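You operate a simulated robot arm through the tools that you are given. There is no shell and no other tool. Be economical: measure what you need, move in short steps, check, and stop when the job is done.

The job below is to be done with a simulated robot arm. You get a single attempt, and the scene is never put back.

Task
Play the teal drum on the music box, wound to FULL.
Fine: slide it to STOP first; the yellow drum goes in the empty pocket.

It is judged by the outcome, as a careful person would: the job done as asked, and still so three seconds after it is handed in. It fails if anything else is knocked over, pushed out of place, dropped, spilled or broken.

Robot
A 7-joint arm with a two-finger parallel gripper, fixed in place. Base frame: the origin is at the foot of the arm, x ahead of it, y to its left, z up; the work surface is at about z = 0. Readings come in mm, rad, newtons and seconds.
With the tool pointing down near the work surface it reaches from about 220 to 580 mm from the base axis. Its first joint turns from -1.152 to 1.152 rad. Payload 2.5 kg.
Tool frame: the origin (TCP) lies between the finger pads and is the grasp point; the fingertips stand 23 mm ahead of it; z points along the fingers, y is the line along which they close. Largest opening 94 mm; finger width 38, thickness 10; the body of the gripper, 54 by 96 mm, starts 39 mm behind the TCP.
Orientation is that of the tool frame in the base frame, as a unit quaternion [w, x, y, z]. With the fingers straight down and closing along the base's y, the tool's x points along the base's -x, its y along +y and its z along -z.

Tools
- The arm moves only by the tool play_rows. Its argument "targets" is a list of rows, each a list of 7 numbers: the shift along the base's x, y, z in mm, then the turn, a rotation vector about the base's x, y, z in degrees, then the finger opening in mm, from 0 to 94. In form: [[tx, ty, tz, ax, ay, az, hand], ...]. A call has 1 to 20 rows; each row is the pose to reach, as a shift and turn from the pose commanded when the call began. A row lasts 0.2 s, in which the tool goes at most 50 mm and 0.15 rad; a call with a longer step from one row to the next is refused whole, and so is a gripper value outside its range. A pose out of reach is approached as far as the arm can. The call stops where the force on the tool passes 40 N (or 10 N more than at its start, if that is more) or the arm is blocked; 0.2 s more then pass. The fingers move at their own pace (about 108 mm/s each) and stop on an object; they squeeze with about 22 N. The grip force told is the motor's: it shows also when the fingers shut on nothing. Time passes only in rows, and 0.2 s behind the last, so rows that repeat a pose let the fingers close. It gives the time, the measured TCP pose, the force on the tool (base axes), the opening and the grip force at its end, in the units of the frame above (readings bear some noise).
- Cameras (640 x 400 px; columns grow to the right, rows downward): "scene" is fixed at [122.1, -405.9, 548.3]; the picture's right is [0.82, -0.57, 0.00], its down [-0.31, -0.46, -0.83] and it looks along [0.47, 0.69, -0.55] (base axes); focal length 309 px, centre (320, 200). "wrist" rides on the gripper at [86, 16, -74] in the tool frame; the picture's right is [-0.18, 0.98, 0.00], its down [-0.58, -0.11, -0.81] and it looks along [-0.79, -0.15, 0.59] (tool axes); focal length 243 px, centre (320, 200). There is no depth. A picture from a camera that has moved, and an enlarged one, comes with that camera's place and axes in the base frame and with its lens.
- camera(camera): a new picture of that camera. It takes no simulated time.
- close_up(camera, box): a new picture of the part [left, top, right, bottom] of that camera's present view, enlarged. It takes no simulated time.
- finish_job(): hands the job in; it is judged then, once.

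Work in short steps. Places have to be worked out from the pictures, the camera data and where the tool is seen: move nearer, look again, correct. Check each grasp and each placing, and mend what went wrong. You have 120 turns and 76 pictures in all, those below and enlarged ones among them. Open the gripper and draw the arm clear of the work before you hand the job in, unless the task says otherwise; then end with one line.

The tools are called after "Request:" by a JSON object that holds its "op" and its "data". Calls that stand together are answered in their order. play_rows: Moves the arm, as the interface text tells. Its arguments: {"type":"object","properties":{"targets":{"type":"array","items":{"type":"array","items":{"type":"number"}}}},"required":["targets"]} The other tools are called the same way: camera (camera) takes a picture; close_up (camera, box) takes an enlarged picture of a part of a camera's view; finish_job () hands the job in.

At the start:

```text
time: 0.0
tcp_pos: [357.0, -105.9, 337.1]
orientation: [0.001, 0.0, 1.0, 0.0]
contact_force: [0.6, 0.5, -0.1]
opening: 93.9
finger_force: 0.2
```

scene: 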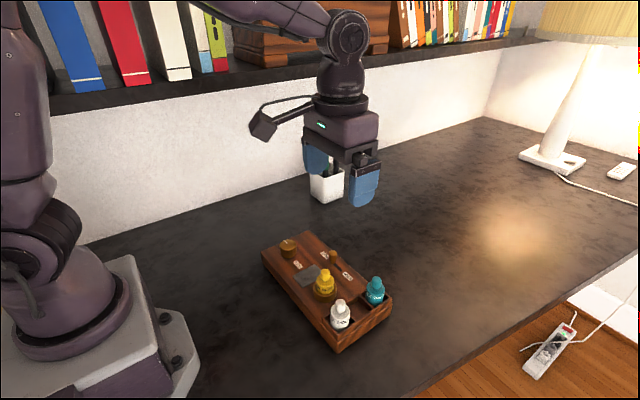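
wrist: 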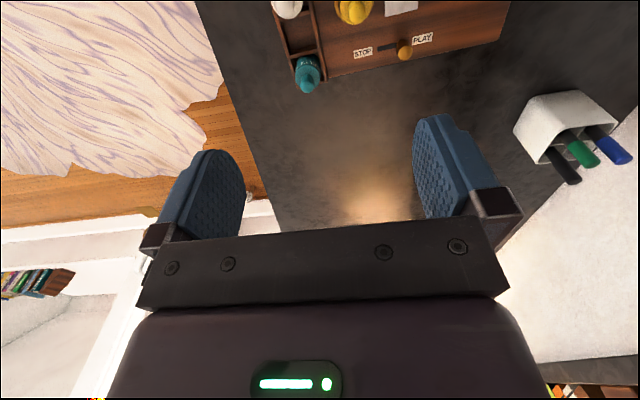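

I'll take enlarged views of the music box to read its parts.

Request:
{"op": "close_up", "data": {"camera": "scene", "box": [250, 220, 410, 360]}}

Request:
{"op": "close_up", "data": {"camera": "wrist", "box": [260, 0, 520, 110]}}

```text
2.86 times, centred on (330, 290) of scene
camera zoom: at [122.1, -405.9, 548.3], right [0.82, -0.57, 0.0], down [-0.31, -0.46, -0.83], along [0.47, 0.69, -0.55], focal length 882 px, centre (291, -57)
```

zoom: 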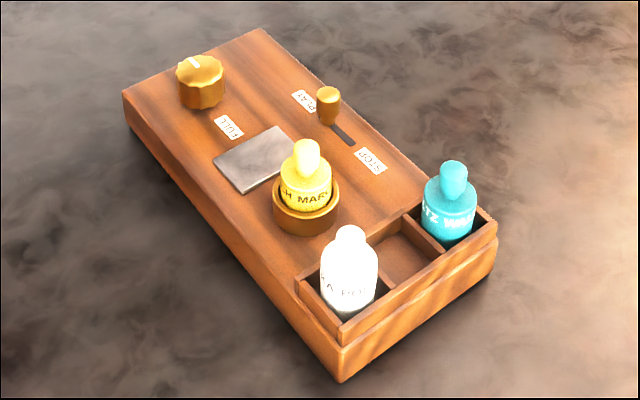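

```text
2.46 times, centred on (390, 55) of wrist
camera zoom: at [270.4, -90.7, 412.4], right [0.18, 0.98, 0.0], down [0.58, -0.11, 0.81], along [0.79, -0.15, -0.59], focal length 597 px, centre (148, 557)
```

zoom: 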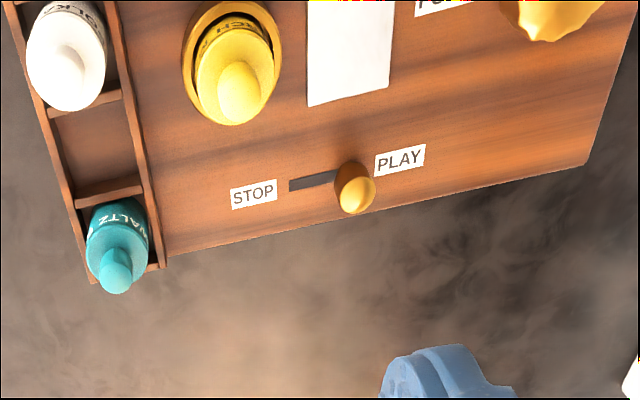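

From both views: the box spans about y -165..100, x 330..440. Teal is near (431,-139), white (346,-140), the empty pocket between them, yellow in the seat near (361,-71), the slider near (425,-12) and the winding knob near (357,66). I'll back the wrist off for a better view.

Request:
{"op": "play_rows", "data": {"targets": [[-35, 35, 0, 0, 0, 0, 94], [-70, 70, 0, 0, 0, 0, 94], [-100, 100, 0, 0, 0, 0, 94], [-110, 110, 0, 0, 0, 0, 94]]}}

Request:
{"op": "camera", "data": {"camera": "wrist"}}

```text
time: 1.0
tcp_pos: [247.2, 3.9, 339.2]
orientation: [0.001, 0.0, 1.0, 0.001]
contact_force: [0.2, -1.0, -1.1]
opening: 94.2
finger_force: 0.1
```

```text
71 pictures are left
camera wrist: at [160.2, 20.1, 413.4], right [0.18, 0.98, 0.0], down [0.58, -0.11, 0.81], along [0.79, -0.15, -0.59], focal length 243 px, centre (320, 200)
```

wrist: 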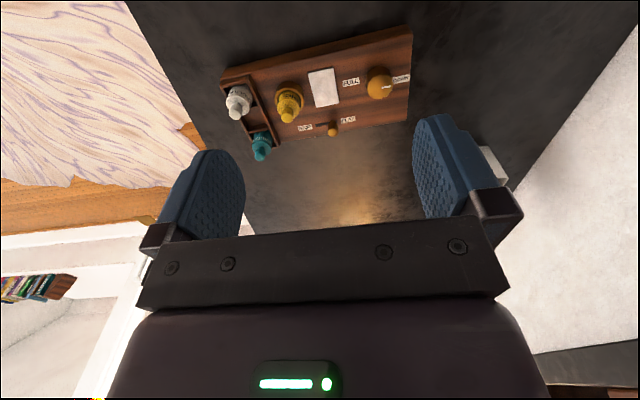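

The whole box is visible, so I'll enlarge it to read the labels, drums and knob pointer.

Request:
{"op": "close_up", "data": {"camera": "wrist", "box": [210, 20, 420, 165]}}

Request:
{"op": "close_up", "data": {"camera": "wrist", "box": [330, 40, 420, 130]}}

Request:
{"op": "close_up", "data": {"camera": "scene", "box": [260, 225, 370, 290]}}

```text
2.76 times, centred on (315, 92) of wrist
camera zoom: at [160.2, 20.1, 413.4], right [0.18, 0.98, 0.0], down [0.58, -0.11, 0.81], along [0.79, -0.15, -0.59], focal length 669 px, centre (334, 497)
```

zoom: 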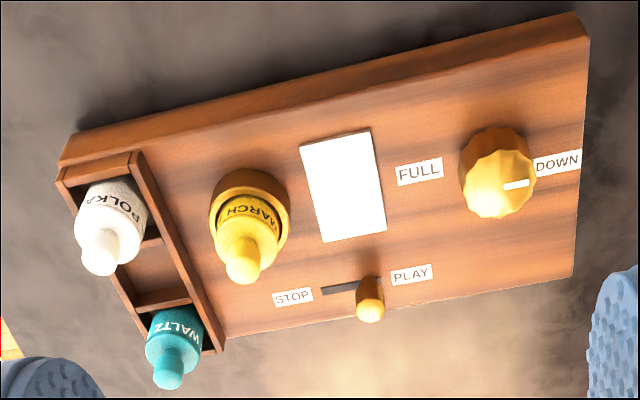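

```text
4.44 times, centred on (375, 85) of wrist
camera zoom: at [160.2, 20.1, 413.4], right [0.18, 0.98, 0.0], down [0.58, -0.11, 0.81], along [0.79, -0.15, -0.59], focal length 1078 px, centre (76, 711)
```

zoom: 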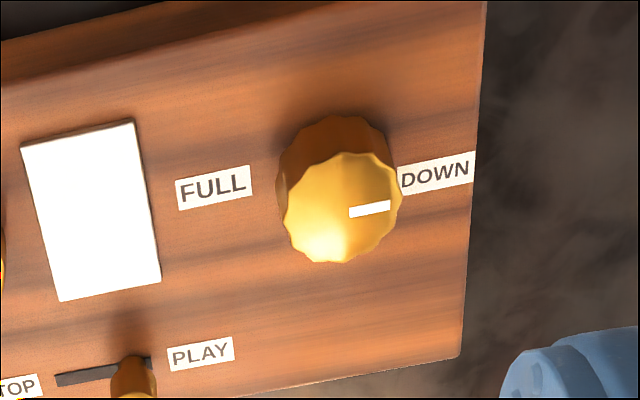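

```text
5.82 times, centred on (315, 258) of scene
camera zoom: at [122.1, -405.9, 548.3], right [0.82, -0.57, 0.0], down [-0.31, -0.46, -0.83], along [0.47, 0.69, -0.55], focal length 1796 px, centre (349, -134)
```

zoom: 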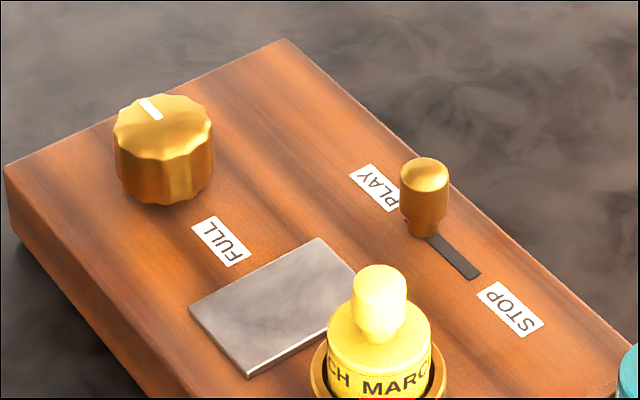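

Labels read clearly: the knob points at DOWN (+y) with FULL opposite (a half turn away), and the slider is at PLAY. I put the box top at z≈46 and the slider handle at about (425,-12), top 83. I'll hover above the handle and check alignment; anything under the TCP appears at column 320.

Request:
{"op": "play_rows", "data": {"targets": [[45, -4, -25, 0, 0, 0, 70], [90, -8, -60, 0, 0, 0, 50], [135, -12, -105, 0, 0, 0, 50], [170, -16, -140, 0, 0, 0, 50], [178, -16, -175, 0, 0, 0, 50], [178, -16, -189, 0, 0, 0, 50]]}}

Request:
{"op": "camera", "data": {"camera": "wrist"}}

Request:
{"op": "close_up", "data": {"camera": "scene", "box": [250, 160, 410, 360]}}

```text
refused: row 1 steps farther than a row can; nothing moved
```

```text
67 pictures are left
camera wrist: at [160.2, 20.1, 413.4], right [0.18, 0.98, 0.0], down [0.58, -0.11, 0.81], along [0.79, -0.15, -0.59], focal length 243 px, centre (320, 200)
```

wrist: 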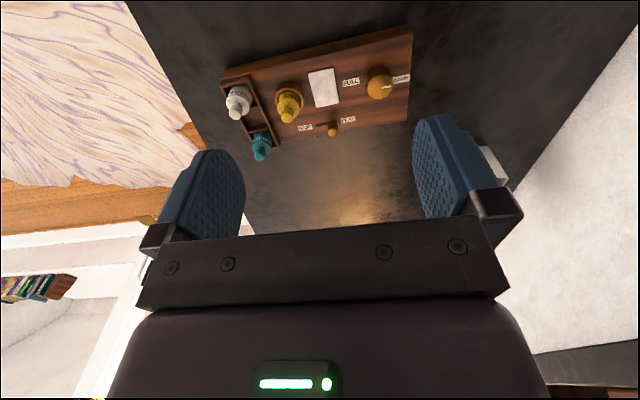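

```text
2.00 times, centred on (330, 260) of scene
camera zoom: at [122.1, -405.9, 548.3], right [0.82, -0.57, 0.0], down [-0.31, -0.46, -0.83], along [0.47, 0.69, -0.55], focal length 617 px, centre (300, 80)
```

zoom: 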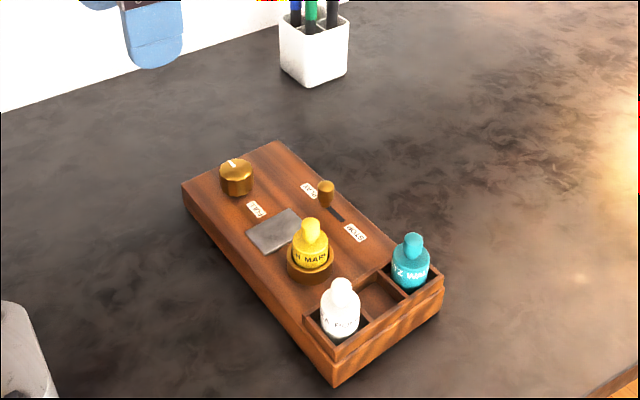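

The call was refused because a step was too long, so I'll use shorter rows for the same move.

Request:
{"op": "play_rows", "data": {"targets": [[35, -4, -15, 0, 0, 0, 70], [70, -8, -30, 0, 0, 0, 50], [105, -12, -60, 0, 0, 0, 50], [140, -14, -90, 0, 0, 0, 50], [165, -16, -125, 0, 0, 0, 50], [178, -16, -160, 0, 0, 0, 50], [178, -16, -189, 0, 0, 0, 50], [178, -16, -189, 0, 0, 0, 50]]}}

Request:
{"op": "camera", "data": {"camera": "wrist"}}

Request:
{"op": "close_up", "data": {"camera": "scene", "box": [250, 160, 410, 360]}}

```text
time: 2.8
tcp_pos: [426.8, -12.4, 149.3]
orientation: [0.0, 0.0, 1.0, 0.0]
contact_force: [-0.2, -0.3, -0.4]
opening: 50.2
finger_force: 0.2
```

```text
65 pictures are left
camera wrist: at [340.5, 3.9, 224.3], right [0.18, 0.98, 0.0], down [0.58, -0.11, 0.81], along [0.79, -0.15, -0.59], focal length 243 px, centre (320, 200)
```

wrist: 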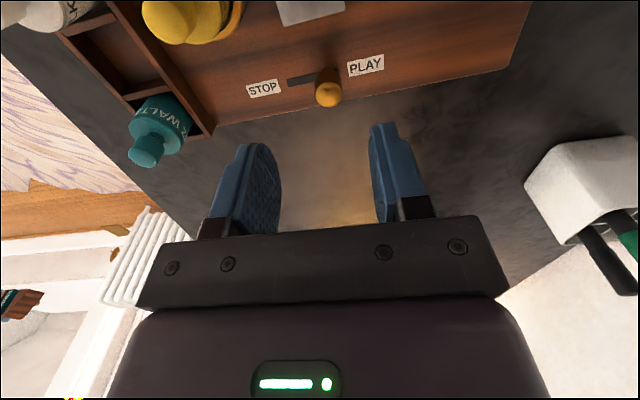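

```text
2.00 times, centred on (330, 260) of scene
camera zoom: at [122.1, -405.9, 548.3], right [0.82, -0.57, 0.0], down [-0.31, -0.46, -0.83], along [0.47, 0.69, -0.55], focal length 617 px, centre (300, 80)
```

zoom: 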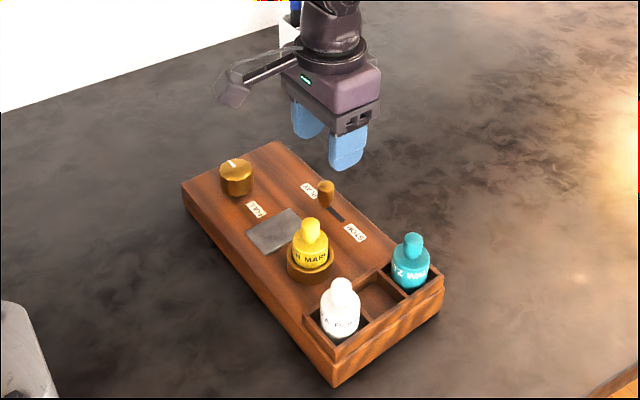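

The handle is about 6 mm toward +y of the TCP, near (425,-7). I'll shift, descend around it to z≈82 and close gently.

Request:
{"op": "play_rows", "data": {"targets": [[-1, 5, -25, 0, 0, 0, 50], [-1, 5, -50, 0, 0, 0, 50], [-1, 5, -67, 0, 0, 0, 50], [-1, 5, -67, 0, 0, 0, 30], [-1, 5, -67, 0, 0, 0, 10], [-1, 5, -67, 0, 0, 0, 10]]}}

Request:
{"op": "camera", "data": {"camera": "wrist"}}

Request:
{"op": "close_up", "data": {"camera": "scene", "box": [250, 200, 410, 300]}}

```text
time: 4.2
tcp_pos: [423.8, -6.9, 81.3]
orientation: [0.0, 0.0, 1.0, 0.0]
contact_force: [3.3, 1.0, 0.4]
opening: 17.4
finger_force: 21.8
```

```text
63 pictures are left
camera wrist: at [337.3, 8.5, 156.9], right [0.18, 0.98, 0.0], down [0.58, -0.11, 0.81], along [0.79, -0.15, -0.59], focal length 243 px, centre (320, 200)
```

wrist: 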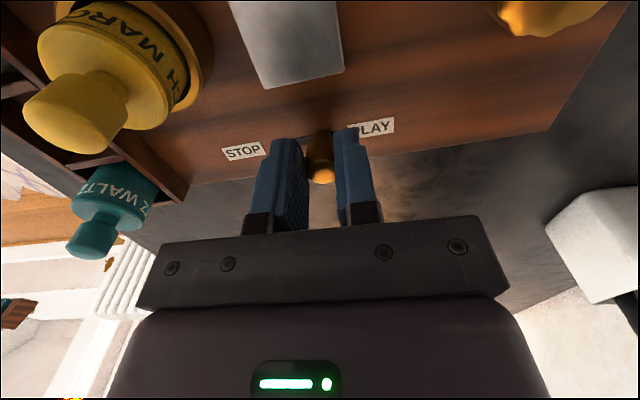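

```text
4.00 times, centred on (330, 250) of scene
camera zoom: at [122.1, -405.9, 548.2], right [0.82, -0.57, 0.0], down [-0.31, -0.46, -0.83], along [0.47, 0.69, -0.55], focal length 1234 px, centre (280, 0)
```

zoom: 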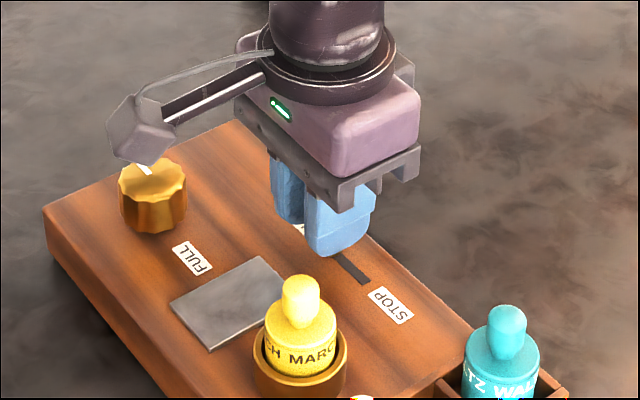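

The handle is gripped (17 mm). I'll slide toward STOP (-y), 22 mm first, and watch the force.

Request:
{"op": "play_rows", "data": {"targets": [[0.2, -6, 0, 0, 0, 0, 10], [0.4, -12, 0, 0, 0, 0, 10], [0.6, -18, 0, 0, 0, 0, 10], [0.8, -22, 0, 0, 0, 0, 10]]}}

Request:
{"op": "close_up", "data": {"camera": "wrist", "box": [160, 80, 460, 260]}}

```text
time: 5.2
tcp_pos: [424.6, -29.5, 82.3]
orientation: [0.0, 0.0, 1.0, 0.0]
contact_force: [1.7, -0.1, 1.2]
opening: 17.6
finger_force: 22.4
```

```text
2.13 times, centred on (310, 170) of wrist
camera zoom: at [338.0, -14.1, 156.9], right [0.18, 0.98, 0.0], down [0.58, -0.11, 0.81], along [0.79, -0.15, -0.59], focal length 518 px, centre (341, 264)
```

zoom: 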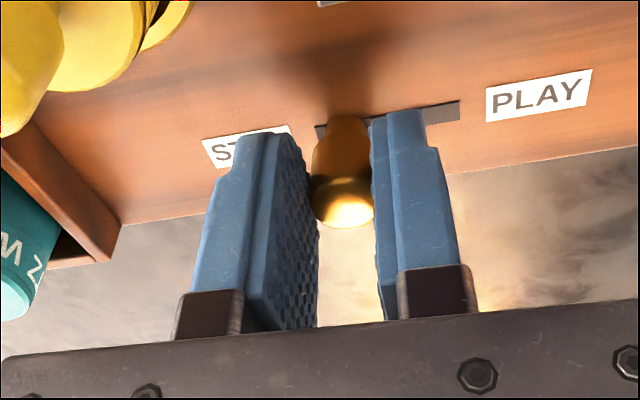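

A few mm of slot are left on the STOP side, so I'll continue in small steps.

Request:
{"op": "play_rows", "data": {"targets": [[0, -2, 0, 0, 0, 0, 10], [0, -4, 0, 0, 0, 0, 10], [0, -6, 0, 0, 0, 0, 10]]}}

Request:
{"op": "close_up", "data": {"camera": "wrist", "box": [160, 80, 460, 260]}}

```text
time: 6.0
tcp_pos: [423.5, -32.1, 81.4]
orientation: [0.0, -0.002, 1.0, 0.003]
contact_force: [-2.8, 18.4, 8.6]
opening: 17.6
finger_force: 21.8
```

```text
2.13 times, centred on (310, 170) of wrist
camera zoom: at [338.1, -16.7, 157.1], right [0.18, 0.98, 0.0], down [0.58, -0.11, 0.81], along [0.79, -0.14, -0.59], focal length 518 px, centre (341, 264)
```

zoom: 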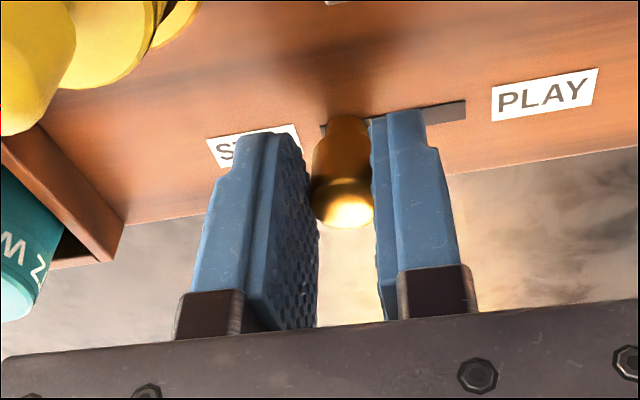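

The slider reached its STOP end (18 N reaction at about 25 mm travel). I'll relax, open, lift, and go hover over the yellow drum.

Request:
{"op": "play_rows", "data": {"targets": [[0, 4, 0, 0, 0, 0, 10], [0, 4, 0, 0, 0, 0, 36], [0, 4, 0, 0, 0, 0, 36], [0, 4, 30, 0, 0, 0, 36], [0, 4, 70, 0, 0, 0, 36], [0, 4, 100, 0, 0, 0, 50], [-25, -16, 110, 0, 0, 0, 60], [-50, -30, 110, 0, 0, 0, 60], [-64, -36, 110, 0, 0, 0, 60], [-64, -36, 110, 0, 0, 0, 60]]}}

Request:
{"op": "camera", "data": {"camera": "wrist"}}

Request:
{"op": "close_up", "data": {"camera": "scene", "box": [250, 210, 410, 350]}}

```text
time: 8.2
tcp_pos: [358.6, -72.0, 192.5]
orientation: [0.0, 0.0, 1.0, 0.0]
contact_force: [0.1, -0.3, -0.3]
opening: 60.2
finger_force: 0.0
```

```text
59 pictures are left
camera wrist: at [272.4, -54.9, 267.0], right [0.18, 0.98, 0.0], down [0.58, -0.11, 0.81], along [0.79, -0.15, -0.59], focal length 243 px, centre (320, 200)
```

wrist: 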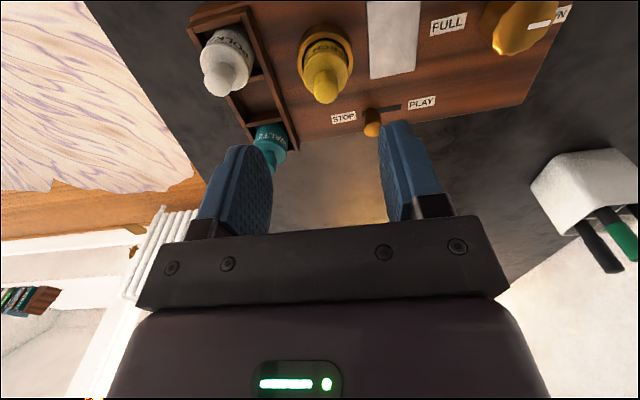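

```text
2.86 times, centred on (330, 280) of scene
camera zoom: at [122.1, -405.9, 548.3], right [0.82, -0.57, 0.0], down [-0.31, -0.46, -0.83], along [0.47, 0.69, -0.55], focal length 882 px, centre (291, -29)
```

zoom: 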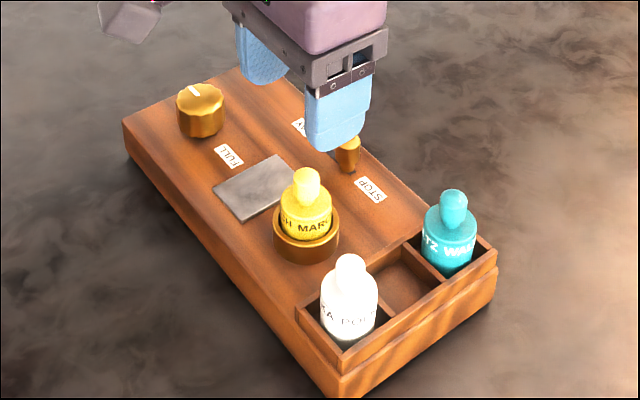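

The slider now sits at the STOP end. The yellow drum's handle is about 4 mm toward +y, near (361,-68), with its top around 113 and its shoulder around 90. I'll descend so the fingertips straddle only the handle and close.

Request:
{"op": "play_rows", "data": {"targets": [[2, 4, -30, 0, 0, 0, 50], [2, 4, -60, 0, 0, 0, 46], [2, 4, -77, 0, 0, 0, 46], [2, 4, -77, 0, 0, 0, 46]]}}

Request:
{"op": "camera", "data": {"camera": "wrist"}}

Request:
{"op": "close_up", "data": {"camera": "scene", "box": [280, 230, 380, 320]}}

```text
time: 9.2
tcp_pos: [364.0, -68.6, 116.4]
orientation: [0.0, 0.001, 1.0, -0.001]
contact_force: [-0.4, 0.0, -0.3]
opening: 45.9
finger_force: 0.1
```

```text
57 pictures are left
camera wrist: at [277.0, -52.6, 190.2], right [0.18, 0.98, 0.0], down [0.58, -0.11, 0.81], along [0.79, -0.15, -0.59], focal length 243 px, centre (320, 200)
```

wrist: 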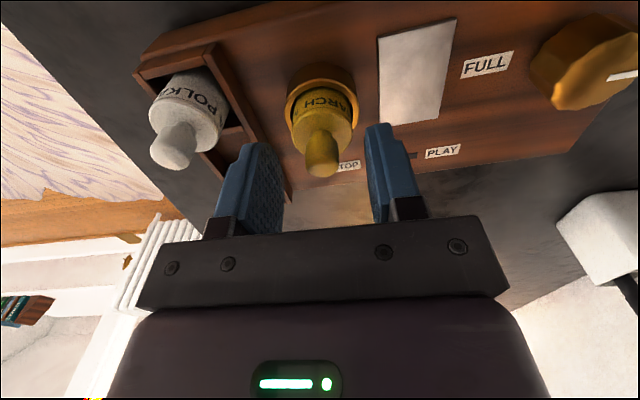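

```text
4.44 times, centred on (330, 275) of scene
camera zoom: at [122.1, -405.9, 548.3], right [0.82, -0.57, 0.0], down [-0.31, -0.46, -0.83], along [0.47, 0.69, -0.55], focal length 1372 px, centre (276, -133)
```

zoom: 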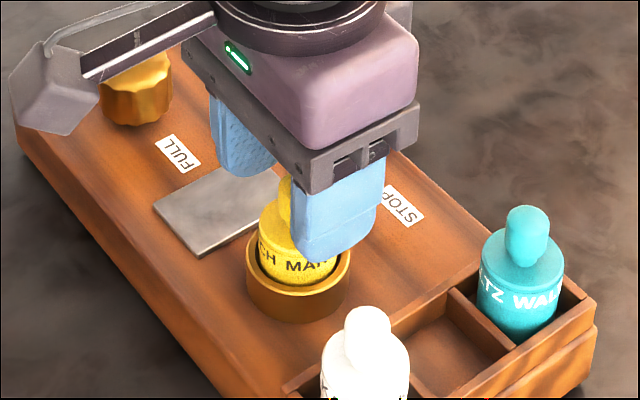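

The handle is centred at about (359,-67.5), so I'll shift 4.5 mm in -x, drop 1 mm and close.

Request:
{"op": "play_rows", "data": {"targets": [[-4.5, 1, -1, 0, 0, 0, 46], [-4.5, 1, -1, 0, 0, 0, 25], [-4.5, 1, -1, 0, 0, 0, 8], [-4.5, 1, -1, 0, 0, 0, 8]]}}

Request:
{"op": "camera", "data": {"camera": "wrist"}}

```text
time: 10.2
tcp_pos: [359.4, -67.0, 114.9]
orientation: [-0.001, 0.0, 1.0, 0.001]
contact_force: [0.2, -0.2, 1.2]
opening: 16.5
finger_force: 22.3
```

```text
55 pictures are left
camera wrist: at [272.7, -51.5, 189.3], right [0.18, 0.98, 0.0], down [0.58, -0.11, 0.81], along [0.79, -0.15, -0.59], focal length 243 px, centre (320, 200)
```

wrist: 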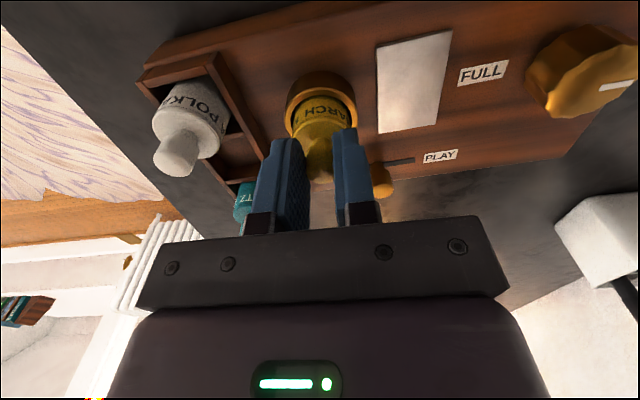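

The handle is gripped (16.5 mm, no side force). I'll lift straight up slowly.

Request:
{"op": "play_rows", "data": {"targets": [[0, 0, 8, 0, 0, 0, 8], [0, 0, 16, 0, 0, 0, 8], [0, 0, 30, 0, 0, 0, 8], [0, 0, 50, 0, 0, 0, 8], [0, 0, 65, 0, 0, 0, 8], [0, 0, 65, 0, 0, 0, 8]]}}

Request:
{"op": "camera", "data": {"camera": "wrist"}}

Request:
{"op": "close_up", "data": {"camera": "scene", "box": [250, 200, 410, 350]}}

```text
time: 11.6
tcp_pos: [360.3, -67.7, 179.2]
orientation: [0.001, 0.0, 1.0, 0.0]
contact_force: [0.8, -0.3, -0.8]
opening: 16.3
finger_force: 21.6
```

```text
54 pictures are left
camera wrist: at [273.2, -51.4, 254.3], right [0.18, 0.98, 0.0], down [0.58, -0.11, 0.81], along [0.79, -0.15, -0.59], focal length 243 px, centre (320, 200)
```

wrist: 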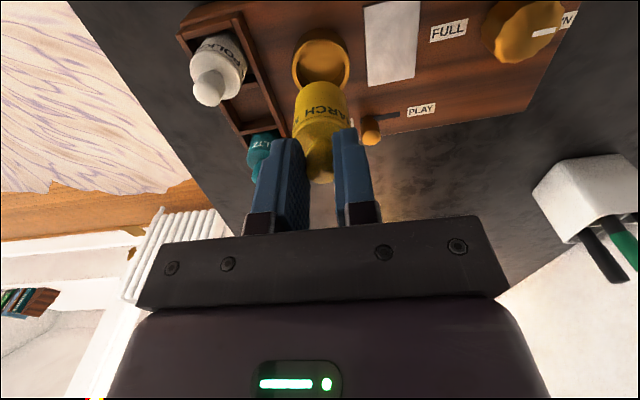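

```text
2.67 times, centred on (330, 275) of scene
camera zoom: at [122.1, -405.9, 548.2], right [0.82, -0.57, 0.0], down [-0.31, -0.46, -0.83], along [0.47, 0.69, -0.55], focal length 823 px, centre (293, 0)
```

zoom: 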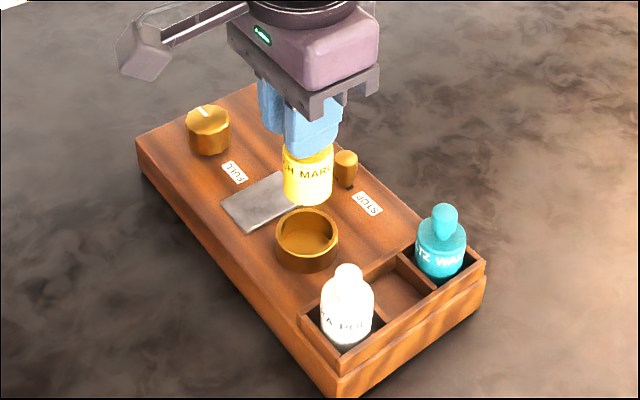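

The yellow drum is out and hanging straight. The empty pocket should be midway between white and teal, about (388,-140), so I'll move above it and check.

Request:
{"op": "play_rows", "data": {"targets": [[8, -20, 0, 0, 0, 0, 8], [16, -42, 0, 0, 0, 0, 8], [24, -62, 0, 0, 0, 0, 8], [28, -72, 0, 0, 0, 0, 8], [28, -72, 0, 0, 0, 0, 8]]}}

Request:
{"op": "camera", "data": {"camera": "wrist"}}

Request:
{"op": "close_up", "data": {"camera": "scene", "box": [280, 220, 410, 350]}}

```text
time: 12.8
tcp_pos: [386.9, -139.1, 180.1]
orientation: [-0.001, 0.0, 1.0, -0.001]
contact_force: [0.1, 0.5, -0.9]
opening: 16.4
finger_force: 22.2
```

```text
52 pictures are left
camera wrist: at [300.2, -123.4, 254.0], right [0.18, 0.98, 0.0], down [0.58, -0.11, 0.81], along [0.79, -0.15, -0.59], focal length 243 px, centre (320, 200)
```

wrist: 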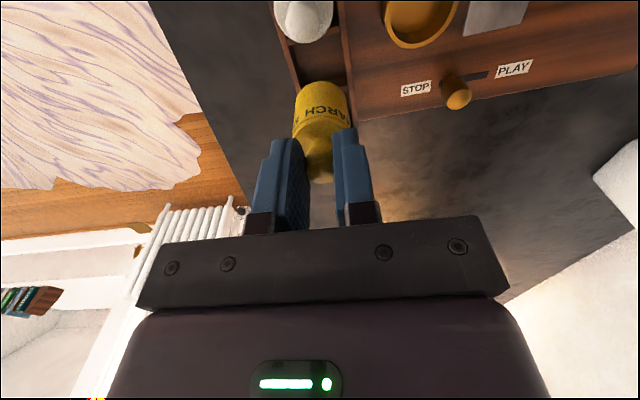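

```text
3.08 times, centred on (345, 285) of scene
camera zoom: at [122.1, -405.9, 548.2], right [0.82, -0.57, 0.0], down [-0.31, -0.46, -0.83], along [0.47, 0.69, -0.55], focal length 950 px, centre (243, -62)
```

zoom: 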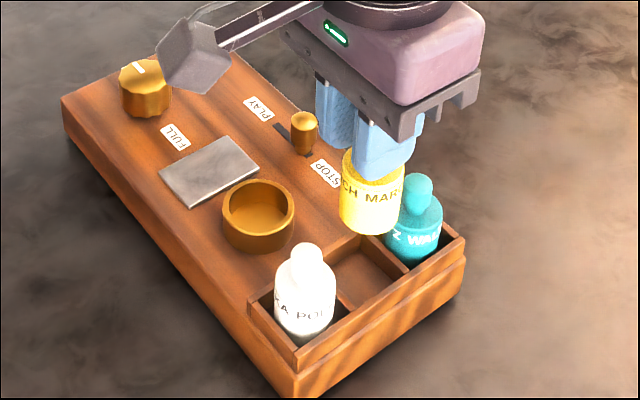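

I'll enlarge the pocket in both views for an accurate centre.

Request:
{"op": "close_up", "data": {"camera": "wrist", "box": [250, 0, 410, 130]}}

Request:
{"op": "close_up", "data": {"camera": "scene", "box": [325, 270, 405, 350]}}

```text
3.08 times, centred on (330, 65) of wrist
camera zoom: at [300.2, -123.4, 254.0], right [0.18, 0.98, 0.0], down [0.58, -0.11, 0.81], along [0.79, -0.15, -0.59], focal length 746 px, centre (289, 615)
```

zoom: 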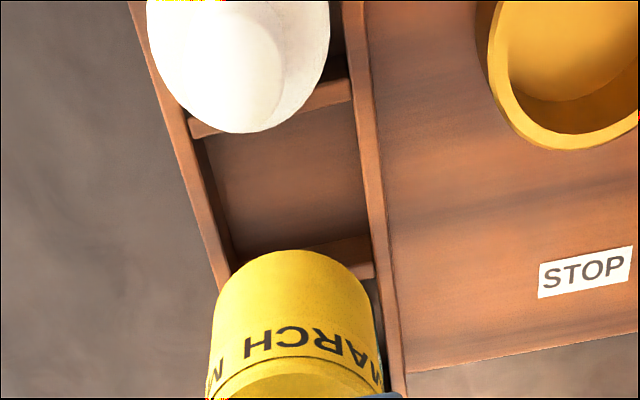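

```text
5.00 times, centred on (365, 310) of scene
camera zoom: at [122.1, -405.9, 548.2], right [0.82, -0.57, 0.0], down [-0.31, -0.46, -0.83], along [0.47, 0.69, -0.55], focal length 1543 px, centre (95, -350)
```

zoom: 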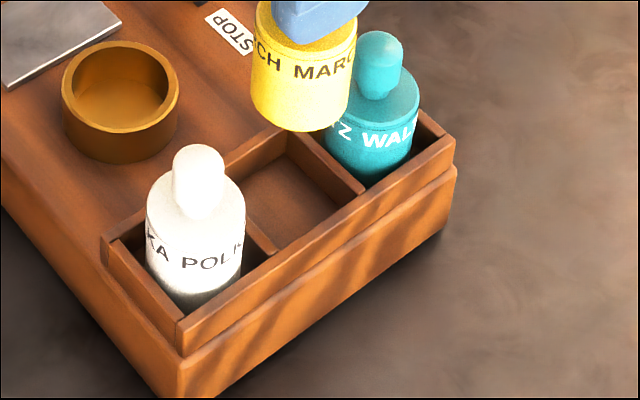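

Cross-checking both views, the drum hangs about 4–5 mm to +x of the TCP and the pocket centre is about (387,-141). I'll correct by (-4,-2), descend 25 mm, and look again before entering.

Request:
{"op": "play_rows", "data": {"targets": [[-4, -2, -5, 0, 0, 0, 8], [-4, -2, -15, 0, 0, 0, 8], [-4, -2, -25, 0, 0, 0, 8], [-4, -2, -25, 0, 0, 0, 8]]}}

Request:
{"op": "close_up", "data": {"camera": "wrist", "box": [230, 0, 430, 160]}}

Request:
{"op": "close_up", "data": {"camera": "scene", "box": [325, 270, 405, 350]}}

```text
time: 13.8
tcp_pos: [383.5, -141.2, 153.8]
orientation: [0.0, 0.0, 1.0, 0.0]
contact_force: [-0.8, -0.3, -1.3]
opening: 16.3
finger_force: 22.1
```

```text
2.50 times, centred on (330, 80) of wrist
camera zoom: at [295.7, -125.1, 228.4], right [0.18, 0.98, 0.0], down [0.58, -0.11, 0.81], along [0.79, -0.15, -0.59], focal length 606 px, centre (295, 500)
```

zoom: 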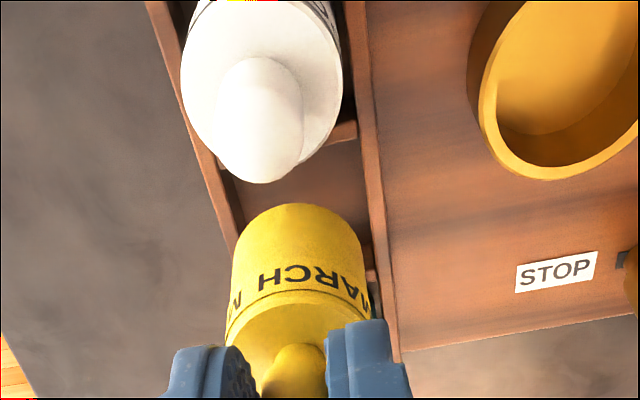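

```text
5.00 times, centred on (365, 310) of scene
camera zoom: at [122.1, -405.9, 548.2], right [0.82, -0.57, 0.0], down [-0.31, -0.46, -0.83], along [0.47, 0.69, -0.55], focal length 1543 px, centre (95, -350)
```

zoom: 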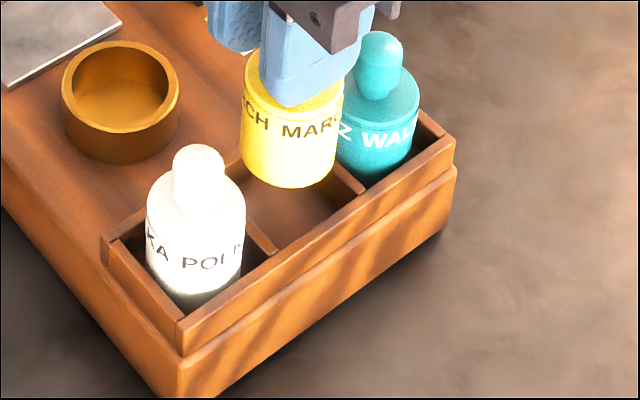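

Alignment is close. I'll lower another 14 mm so the drum's bottom comes near the wall tops, and look again.

Request:
{"op": "play_rows", "data": {"targets": [[0, 0.5, -7, 0, 0, 0, 8], [0, 0.5, -14, 0, 0, 0, 8], [0, 0.5, -14, 0, 0, 0, 8]]}}

Request:
{"op": "close_up", "data": {"camera": "wrist", "box": [230, 0, 430, 160]}}

Request:
{"op": "close_up", "data": {"camera": "scene", "box": [325, 270, 405, 350]}}

```text
time: 14.6
tcp_pos: [381.3, -141.0, 139.7]
orientation: [0.0, -0.001, 1.0, 0.001]
contact_force: [0.1, -0.3, -0.8]
opening: 16.6
finger_force: 22.2
```

```text
2.50 times, centred on (330, 80) of wrist
camera zoom: at [295.6, -124.5, 214.3], right [0.18, 0.98, 0.0], down [0.58, -0.11, 0.81], along [0.79, -0.15, -0.59], focal length 606 px, centre (295, 500)
```

zoom: 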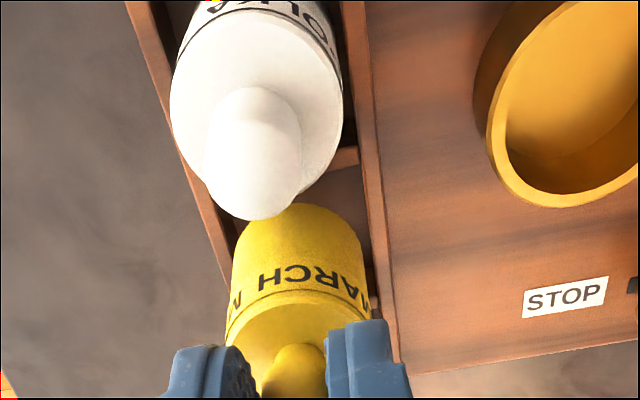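

```text
5.00 times, centred on (365, 310) of scene
camera zoom: at [122.1, -405.9, 548.2], right [0.82, -0.57, 0.0], down [-0.31, -0.46, -0.83], along [0.47, 0.69, -0.55], focal length 1543 px, centre (95, -350)
```

zoom: 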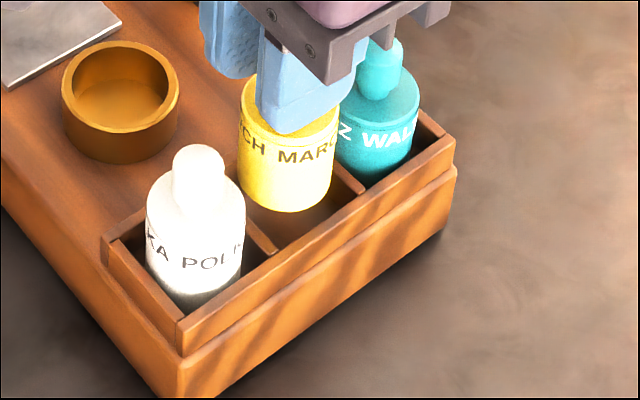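

The drum looks about 1.5 mm short in +y relative to the walls and slightly short in +x. I'll make that correction and lower in small steps, watching force.

Request:
{"op": "play_rows", "data": {"targets": [[0.8, 1.5, 0, 0, 0, 0, 8], [0.8, 1.5, -4, 0, 0, 0, 8], [0.8, 1.5, -8, 0, 0, 0, 8], [0.8, 1.5, -12, 0, 0, 0, 8], [0.8, 1.5, -12, 0, 0, 0, 8]]}}

Request:
{"op": "close_up", "data": {"camera": "wrist", "box": [230, 0, 430, 160]}}

Request:
{"op": "close_up", "data": {"camera": "scene", "box": [325, 270, 405, 350]}}

```text
time: 15.8
tcp_pos: [382.5, -139.4, 127.4]
orientation: [0.0, 0.0, 1.0, 0.0]
contact_force: [0.2, -0.5, -0.7]
opening: 16.4
finger_force: 21.6
```

```text
2.50 times, centred on (330, 80) of wrist
camera zoom: at [296.2, -123.0, 202.2], right [0.18, 0.98, 0.0], down [0.58, -0.11, 0.81], along [0.79, -0.15, -0.59], focal length 606 px, centre (295, 500)
```

zoom: 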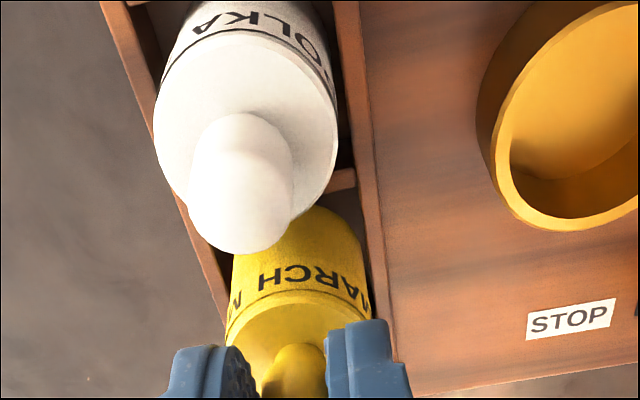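

```text
5.00 times, centred on (365, 310) of scene
camera zoom: at [122.1, -405.9, 548.2], right [0.82, -0.57, 0.0], down [-0.31, -0.46, -0.83], along [0.47, 0.69, -0.55], focal length 1543 px, centre (95, -350)
```

zoom: 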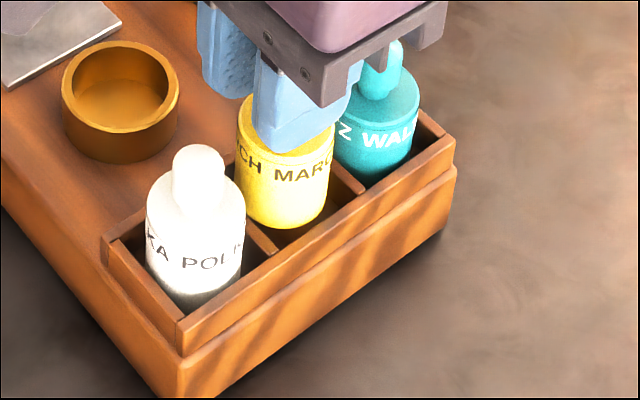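

No contact yet. The scene view suggests the drum should be about 2 mm further in +x (midpoint of white and teal), so I'll shift and continue down.

Request:
{"op": "play_rows", "data": {"targets": [[2, 0, 0, 0, 0, 0, 8], [2, 0, -3, 0, 0, 0, 8], [2, 0, -6, 0, 0, 0, 8], [2, 0, -9, 0, 0, 0, 8], [2, 0, -9, 0, 0, 0, 8]]}}

Request:
{"op": "close_up", "data": {"camera": "scene", "box": [325, 270, 405, 350]}}

```text
time: 17.0
tcp_pos: [383.9, -138.3, 118.7]
orientation: [0.0, -0.001, 1.0, 0.001]
contact_force: [0.5, -1.4, -0.5]
opening: 16.5
finger_force: 21.9
```

```text
5.00 times, centred on (365, 310) of scene
camera zoom: at [122.1, -405.9, 548.2], right [0.82, -0.57, 0.0], down [-0.31, -0.46, -0.83], along [0.47, 0.69, -0.55], focal length 1543 px, centre (95, -350)
```

zoom: 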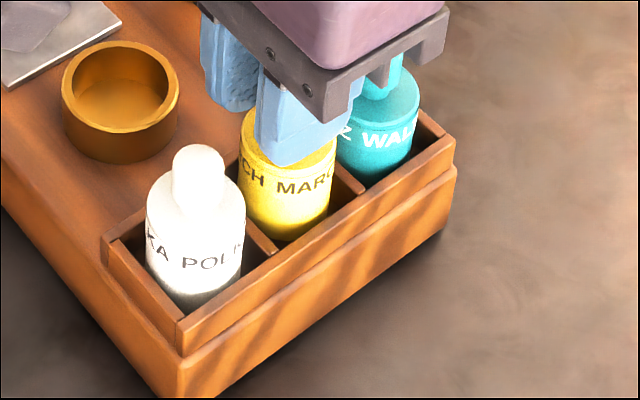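

It is entering the pocket without contact. I'll lower slowly until it touches the floor.

Request:
{"op": "play_rows", "data": {"targets": [[0, 0, -2, 0, 0, 0, 8], [0, 0, -4, 0, 0, 0, 8], [0, 0, -6, 0, 0, 0, 8], [0, 0, -8, 0, 0, 0, 8]]}}

Request:
{"op": "close_up", "data": {"camera": "scene", "box": [325, 270, 405, 350]}}

Request:
{"op": "close_up", "data": {"camera": "wrist", "box": [230, 0, 430, 160]}}

```text
time: 18.0
tcp_pos: [385.7, -139.3, 111.5]
orientation: [0.002, 0.0, 1.0, -0.001]
contact_force: [-1.3, 1.3, 20.1]
opening: 16.6
finger_force: 21.7
```

```text
5.00 times, centred on (365, 310) of scene
camera zoom: at [122.0, -405.9, 548.3], right [0.82, -0.57, 0.0], down [-0.31, -0.46, -0.83], along [0.47, 0.69, -0.55], focal length 1543 px, centre (95, -350)
```

zoom: 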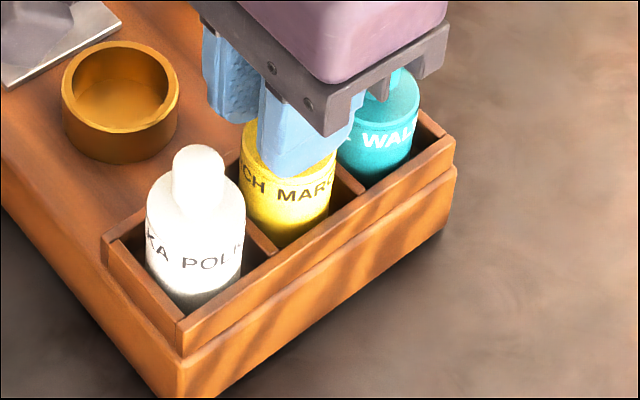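

```text
2.50 times, centred on (330, 80) of wrist
camera zoom: at [299.0, -122.9, 186.2], right [0.18, 0.98, 0.0], down [0.58, -0.11, 0.81], along [0.8, -0.15, -0.59], focal length 606 px, centre (295, 500)
```

zoom: 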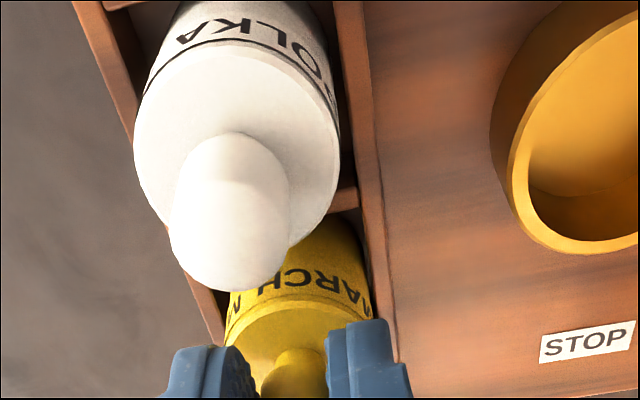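

It touched down (20 N) at the height that matches its neighbours within about 2 mm. I'll back off the pressure, open narrowly, lift, and inspect.

Request:
{"op": "play_rows", "data": {"targets": [[0, 0, 2, 0, 0, 0, 8], [0, 0, 2, 0, 0, 0, 30], [0, 0, 2, 0, 0, 0, 32], [0, 0, 20, 0, 0, 0, 32], [0, 0, 50, 0, 0, 0, 32], [0, 0, 80, 0, 0, 0, 40], [0, 20, 90, 0, 0, 0, 40]]}}

Request:
{"op": "close_up", "data": {"camera": "scene", "box": [315, 255, 405, 345]}}

Request:
{"op": "camera", "data": {"camera": "wrist"}}

```text
time: 19.6
tcp_pos: [385.4, -117.7, 200.9]
orientation: [0.001, 0.0, 1.0, 0.0]
contact_force: [0.0, -0.3, -0.2]
opening: 40.1
finger_force: 0.0
```

```text
4.44 times, centred on (360, 300) of scene
camera zoom: at [122.1, -405.9, 548.3], right [0.82, -0.57, 0.0], down [-0.31, -0.46, -0.83], along [0.47, 0.69, -0.55], focal length 1372 px, centre (142, -244)
```

zoom: 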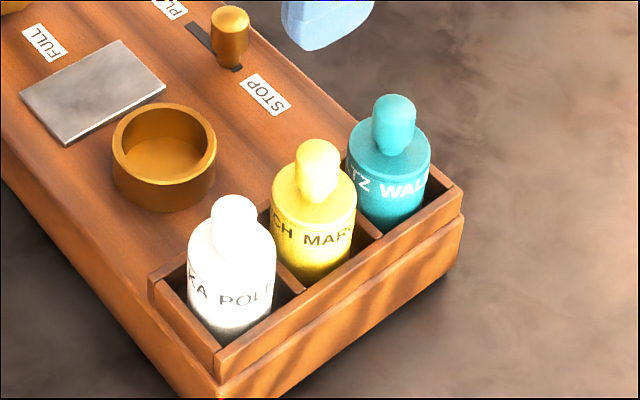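

```text
38 pictures are left
camera wrist: at [299.1, -101.4, 274.8], right [0.18, 0.98, 0.0], down [0.58, -0.11, 0.81], along [0.79, -0.15, -0.59], focal length 243 px, centre (320, 200)
```

wrist: 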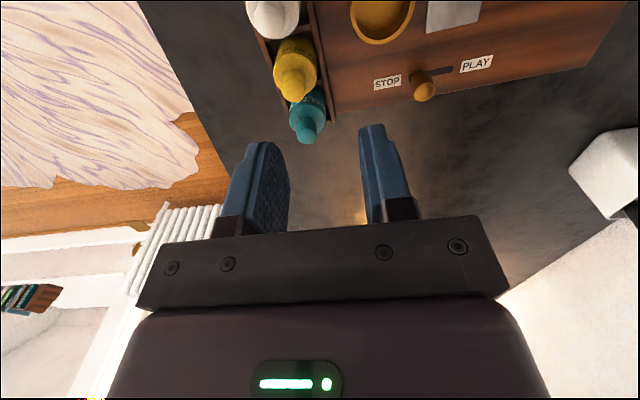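

Yellow sits properly in the middle pocket, in line with the others. I'll now hover over the teal handle, estimated near (432,-137).

Request:
{"op": "play_rows", "data": {"targets": [[25, -10, 0, 0, 0, 0, 46], [46, -20, 0, 0, 0, 0, 46], [46, -20, -25, 0, 0, 0, 46], [46, -20, -52, 0, 0, 0, 46], [46, -20, -52, 0, 0, 0, 46]]}}

Request:
{"op": "camera", "data": {"camera": "wrist"}}

Request:
{"op": "close_up", "data": {"camera": "scene", "box": [335, 240, 425, 330]}}

```text
time: 20.8
tcp_pos: [431.2, -138.0, 146.1]
orientation: [0.001, 0.0, 1.0, 0.0]
contact_force: [0.7, 0.2, 0.1]
opening: 46.0
finger_force: 0.0
```

```text
37 pictures are left
camera wrist: at [345.2, -120.6, 221.8], right [0.18, 0.98, 0.0], down [0.58, -0.11, 0.81], along [0.79, -0.15, -0.59], focal length 243 px, centre (320, 200)
```

wrist: 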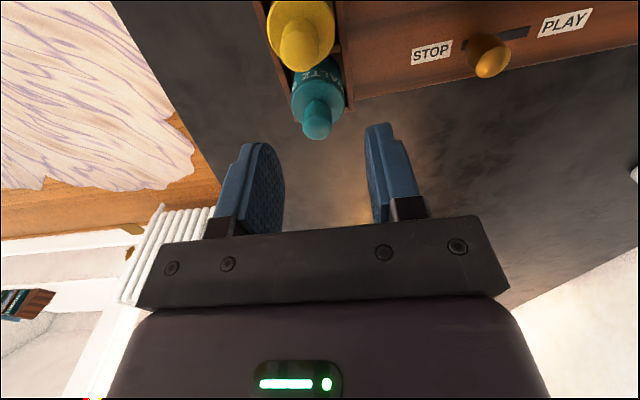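

```text
4.44 times, centred on (380, 285) of scene
camera zoom: at [122.1, -405.9, 548.3], right [0.82, -0.57, 0.0], down [-0.31, -0.46, -0.83], along [0.47, 0.69, -0.55], focal length 1372 px, centre (53, -178)
```

zoom: 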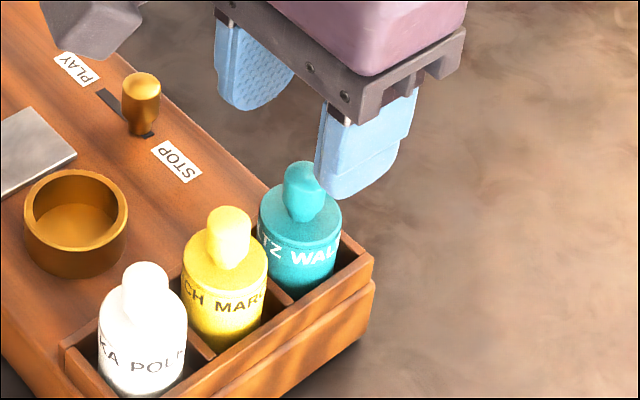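

Teal's handle is about (431,-140) and the fingers straddle it. I'll shift 2 mm in -y, descend to z≈113 and close.

Request:
{"op": "play_rows", "data": {"targets": [[0.5, -2, -15, 0, 0, 0, 46], [0.5, -2, -33.5, 0, 0, 0, 46], [0.5, -2, -33.5, 0, 0, 0, 25], [0.5, -2, -33.5, 0, 0, 0, 8], [0.5, -2, -33.5, 0, 0, 0, 8]]}}

Request:
{"op": "close_up", "data": {"camera": "scene", "box": [335, 240, 425, 330]}}

Request:
{"op": "close_up", "data": {"camera": "wrist", "box": [220, 60, 420, 240]}}

```text
time: 22.0
tcp_pos: [432.0, -139.2, 115.2]
orientation: [0.0, 0.0, 1.0, 0.0]
contact_force: [1.3, -0.6, 0.0]
opening: 16.6
finger_force: 21.9
```

```text
4.44 times, centred on (380, 285) of scene
camera zoom: at [122.1, -405.9, 548.3], right [0.82, -0.57, 0.0], down [-0.31, -0.46, -0.83], along [0.47, 0.69, -0.55], focal length 1372 px, centre (53, -178)
```

zoom: 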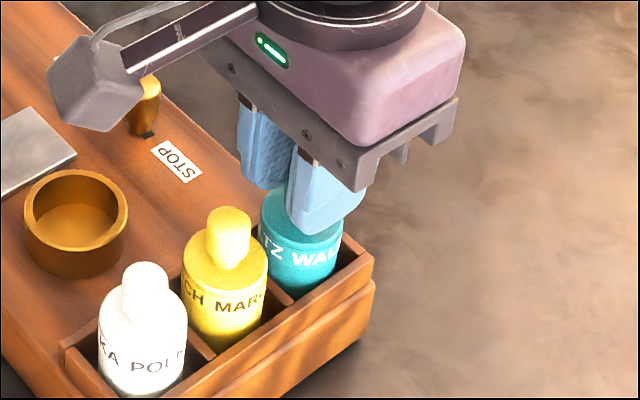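

```text
2.22 times, centred on (320, 150) of wrist
camera zoom: at [345.1, -123.9, 189.7], right [0.18, 0.98, 0.0], down [0.58, -0.11, 0.81], along [0.79, -0.15, -0.59], focal length 539 px, centre (320, 311)
```

zoom: 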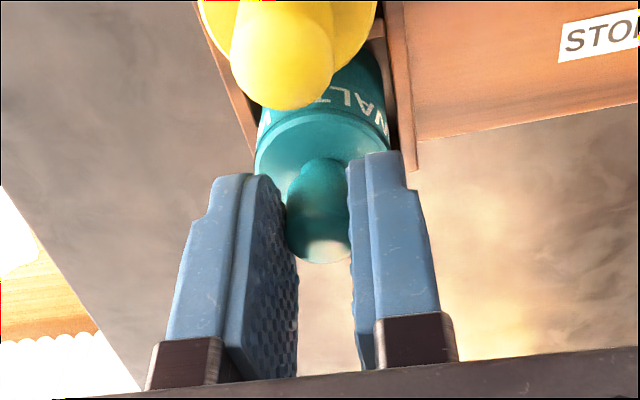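

Teal's handle is gripped (16.6 mm), so I'll lift straight up out of the pocket.

Request:
{"op": "play_rows", "data": {"targets": [[0, 0, 8, 0, 0, 0, 8], [0, 0, 18, 0, 0, 0, 8], [0, 0, 35, 0, 0, 0, 8], [0, 0, 55, 0, 0, 0, 8], [0, 0, 75, 0, 0, 0, 8], [0, 0, 75, 0, 0, 0, 8]]}}

Request:
{"op": "close_up", "data": {"camera": "scene", "box": [285, 210, 425, 330]}}

```text
time: 23.4
tcp_pos: [431.2, -141.9, 189.6]
orientation: [0.0, 0.0, 1.0, 0.0]
contact_force: [-0.6, 0.4, -1.0]
opening: 16.6
finger_force: 21.8
```

```text
3.33 times, centred on (355, 270) of scene
camera zoom: at [122.1, -405.9, 548.2], right [0.82, -0.57, 0.0], down [-0.31, -0.46, -0.83], along [0.47, 0.69, -0.55], focal length 1029 px, centre (203, -33)
```

zoom: 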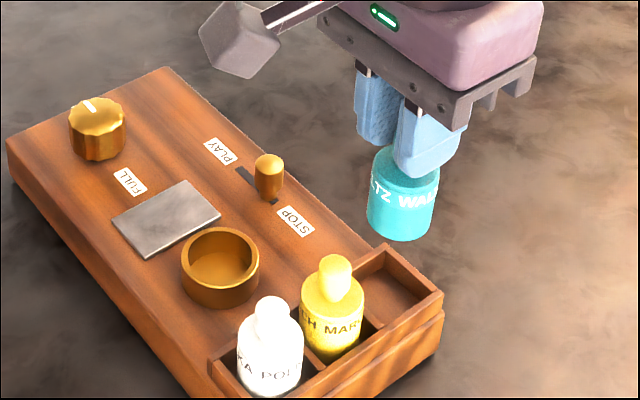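

Teal is out cleanly. I'll carry it over the seat, where yellow was gripped at TCP (359.5,-67.3); I allow about +1.7 mm in x for the slightly different grip.

Request:
{"op": "play_rows", "data": {"targets": [[-15, 20, 0, 0, 0, 0, 8], [-35, 40, 0, 0, 0, 0, 8], [-55, 60, 0, 0, 0, 0, 8], [-70, 72.8, 0, 0, 0, 0, 8], [-70, 72.8, -15, 0, 0, 0, 8], [-70, 72.8, -30, 0, 0, 0, 8], [-70, 72.8, -40, 0, 0, 0, 8], [-70, 72.8, -40, 0, 0, 0, 8]]}}

Request:
{"op": "close_up", "data": {"camera": "scene", "box": [285, 230, 375, 320]}}

Request:
{"op": "close_up", "data": {"camera": "wrist", "box": [230, 0, 430, 160]}}

```text
time: 25.2
tcp_pos: [361.5, -69.4, 150.6]
orientation: [0.0, 0.0, 1.0, 0.0]
contact_force: [-0.2, 0.3, 0.0]
opening: 16.5
finger_force: 21.5
```

```text
4.44 times, centred on (330, 275) of scene
camera zoom: at [122.1, -405.9, 548.2], right [0.82, -0.57, 0.0], down [-0.31, -0.46, -0.83], along [0.47, 0.69, -0.55], focal length 1372 px, centre (276, -133)
```

zoom: 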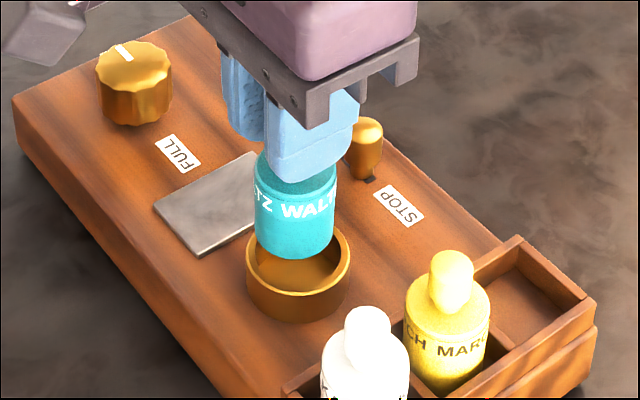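

```text
2.50 times, centred on (330, 80) of wrist
camera zoom: at [274.6, -52.2, 225.3], right [0.18, 0.98, 0.0], down [0.58, -0.11, 0.81], along [0.79, -0.15, -0.59], focal length 606 px, centre (295, 500)
```

zoom: 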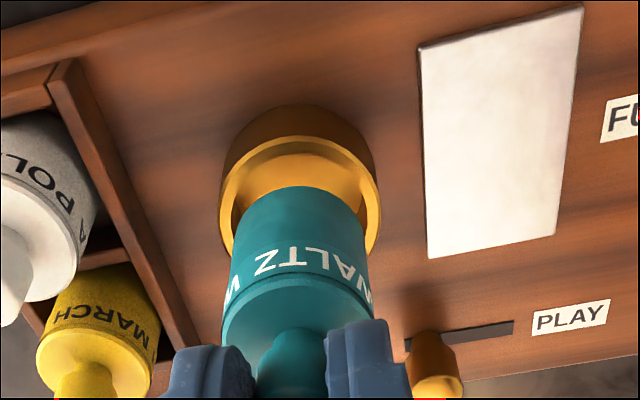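

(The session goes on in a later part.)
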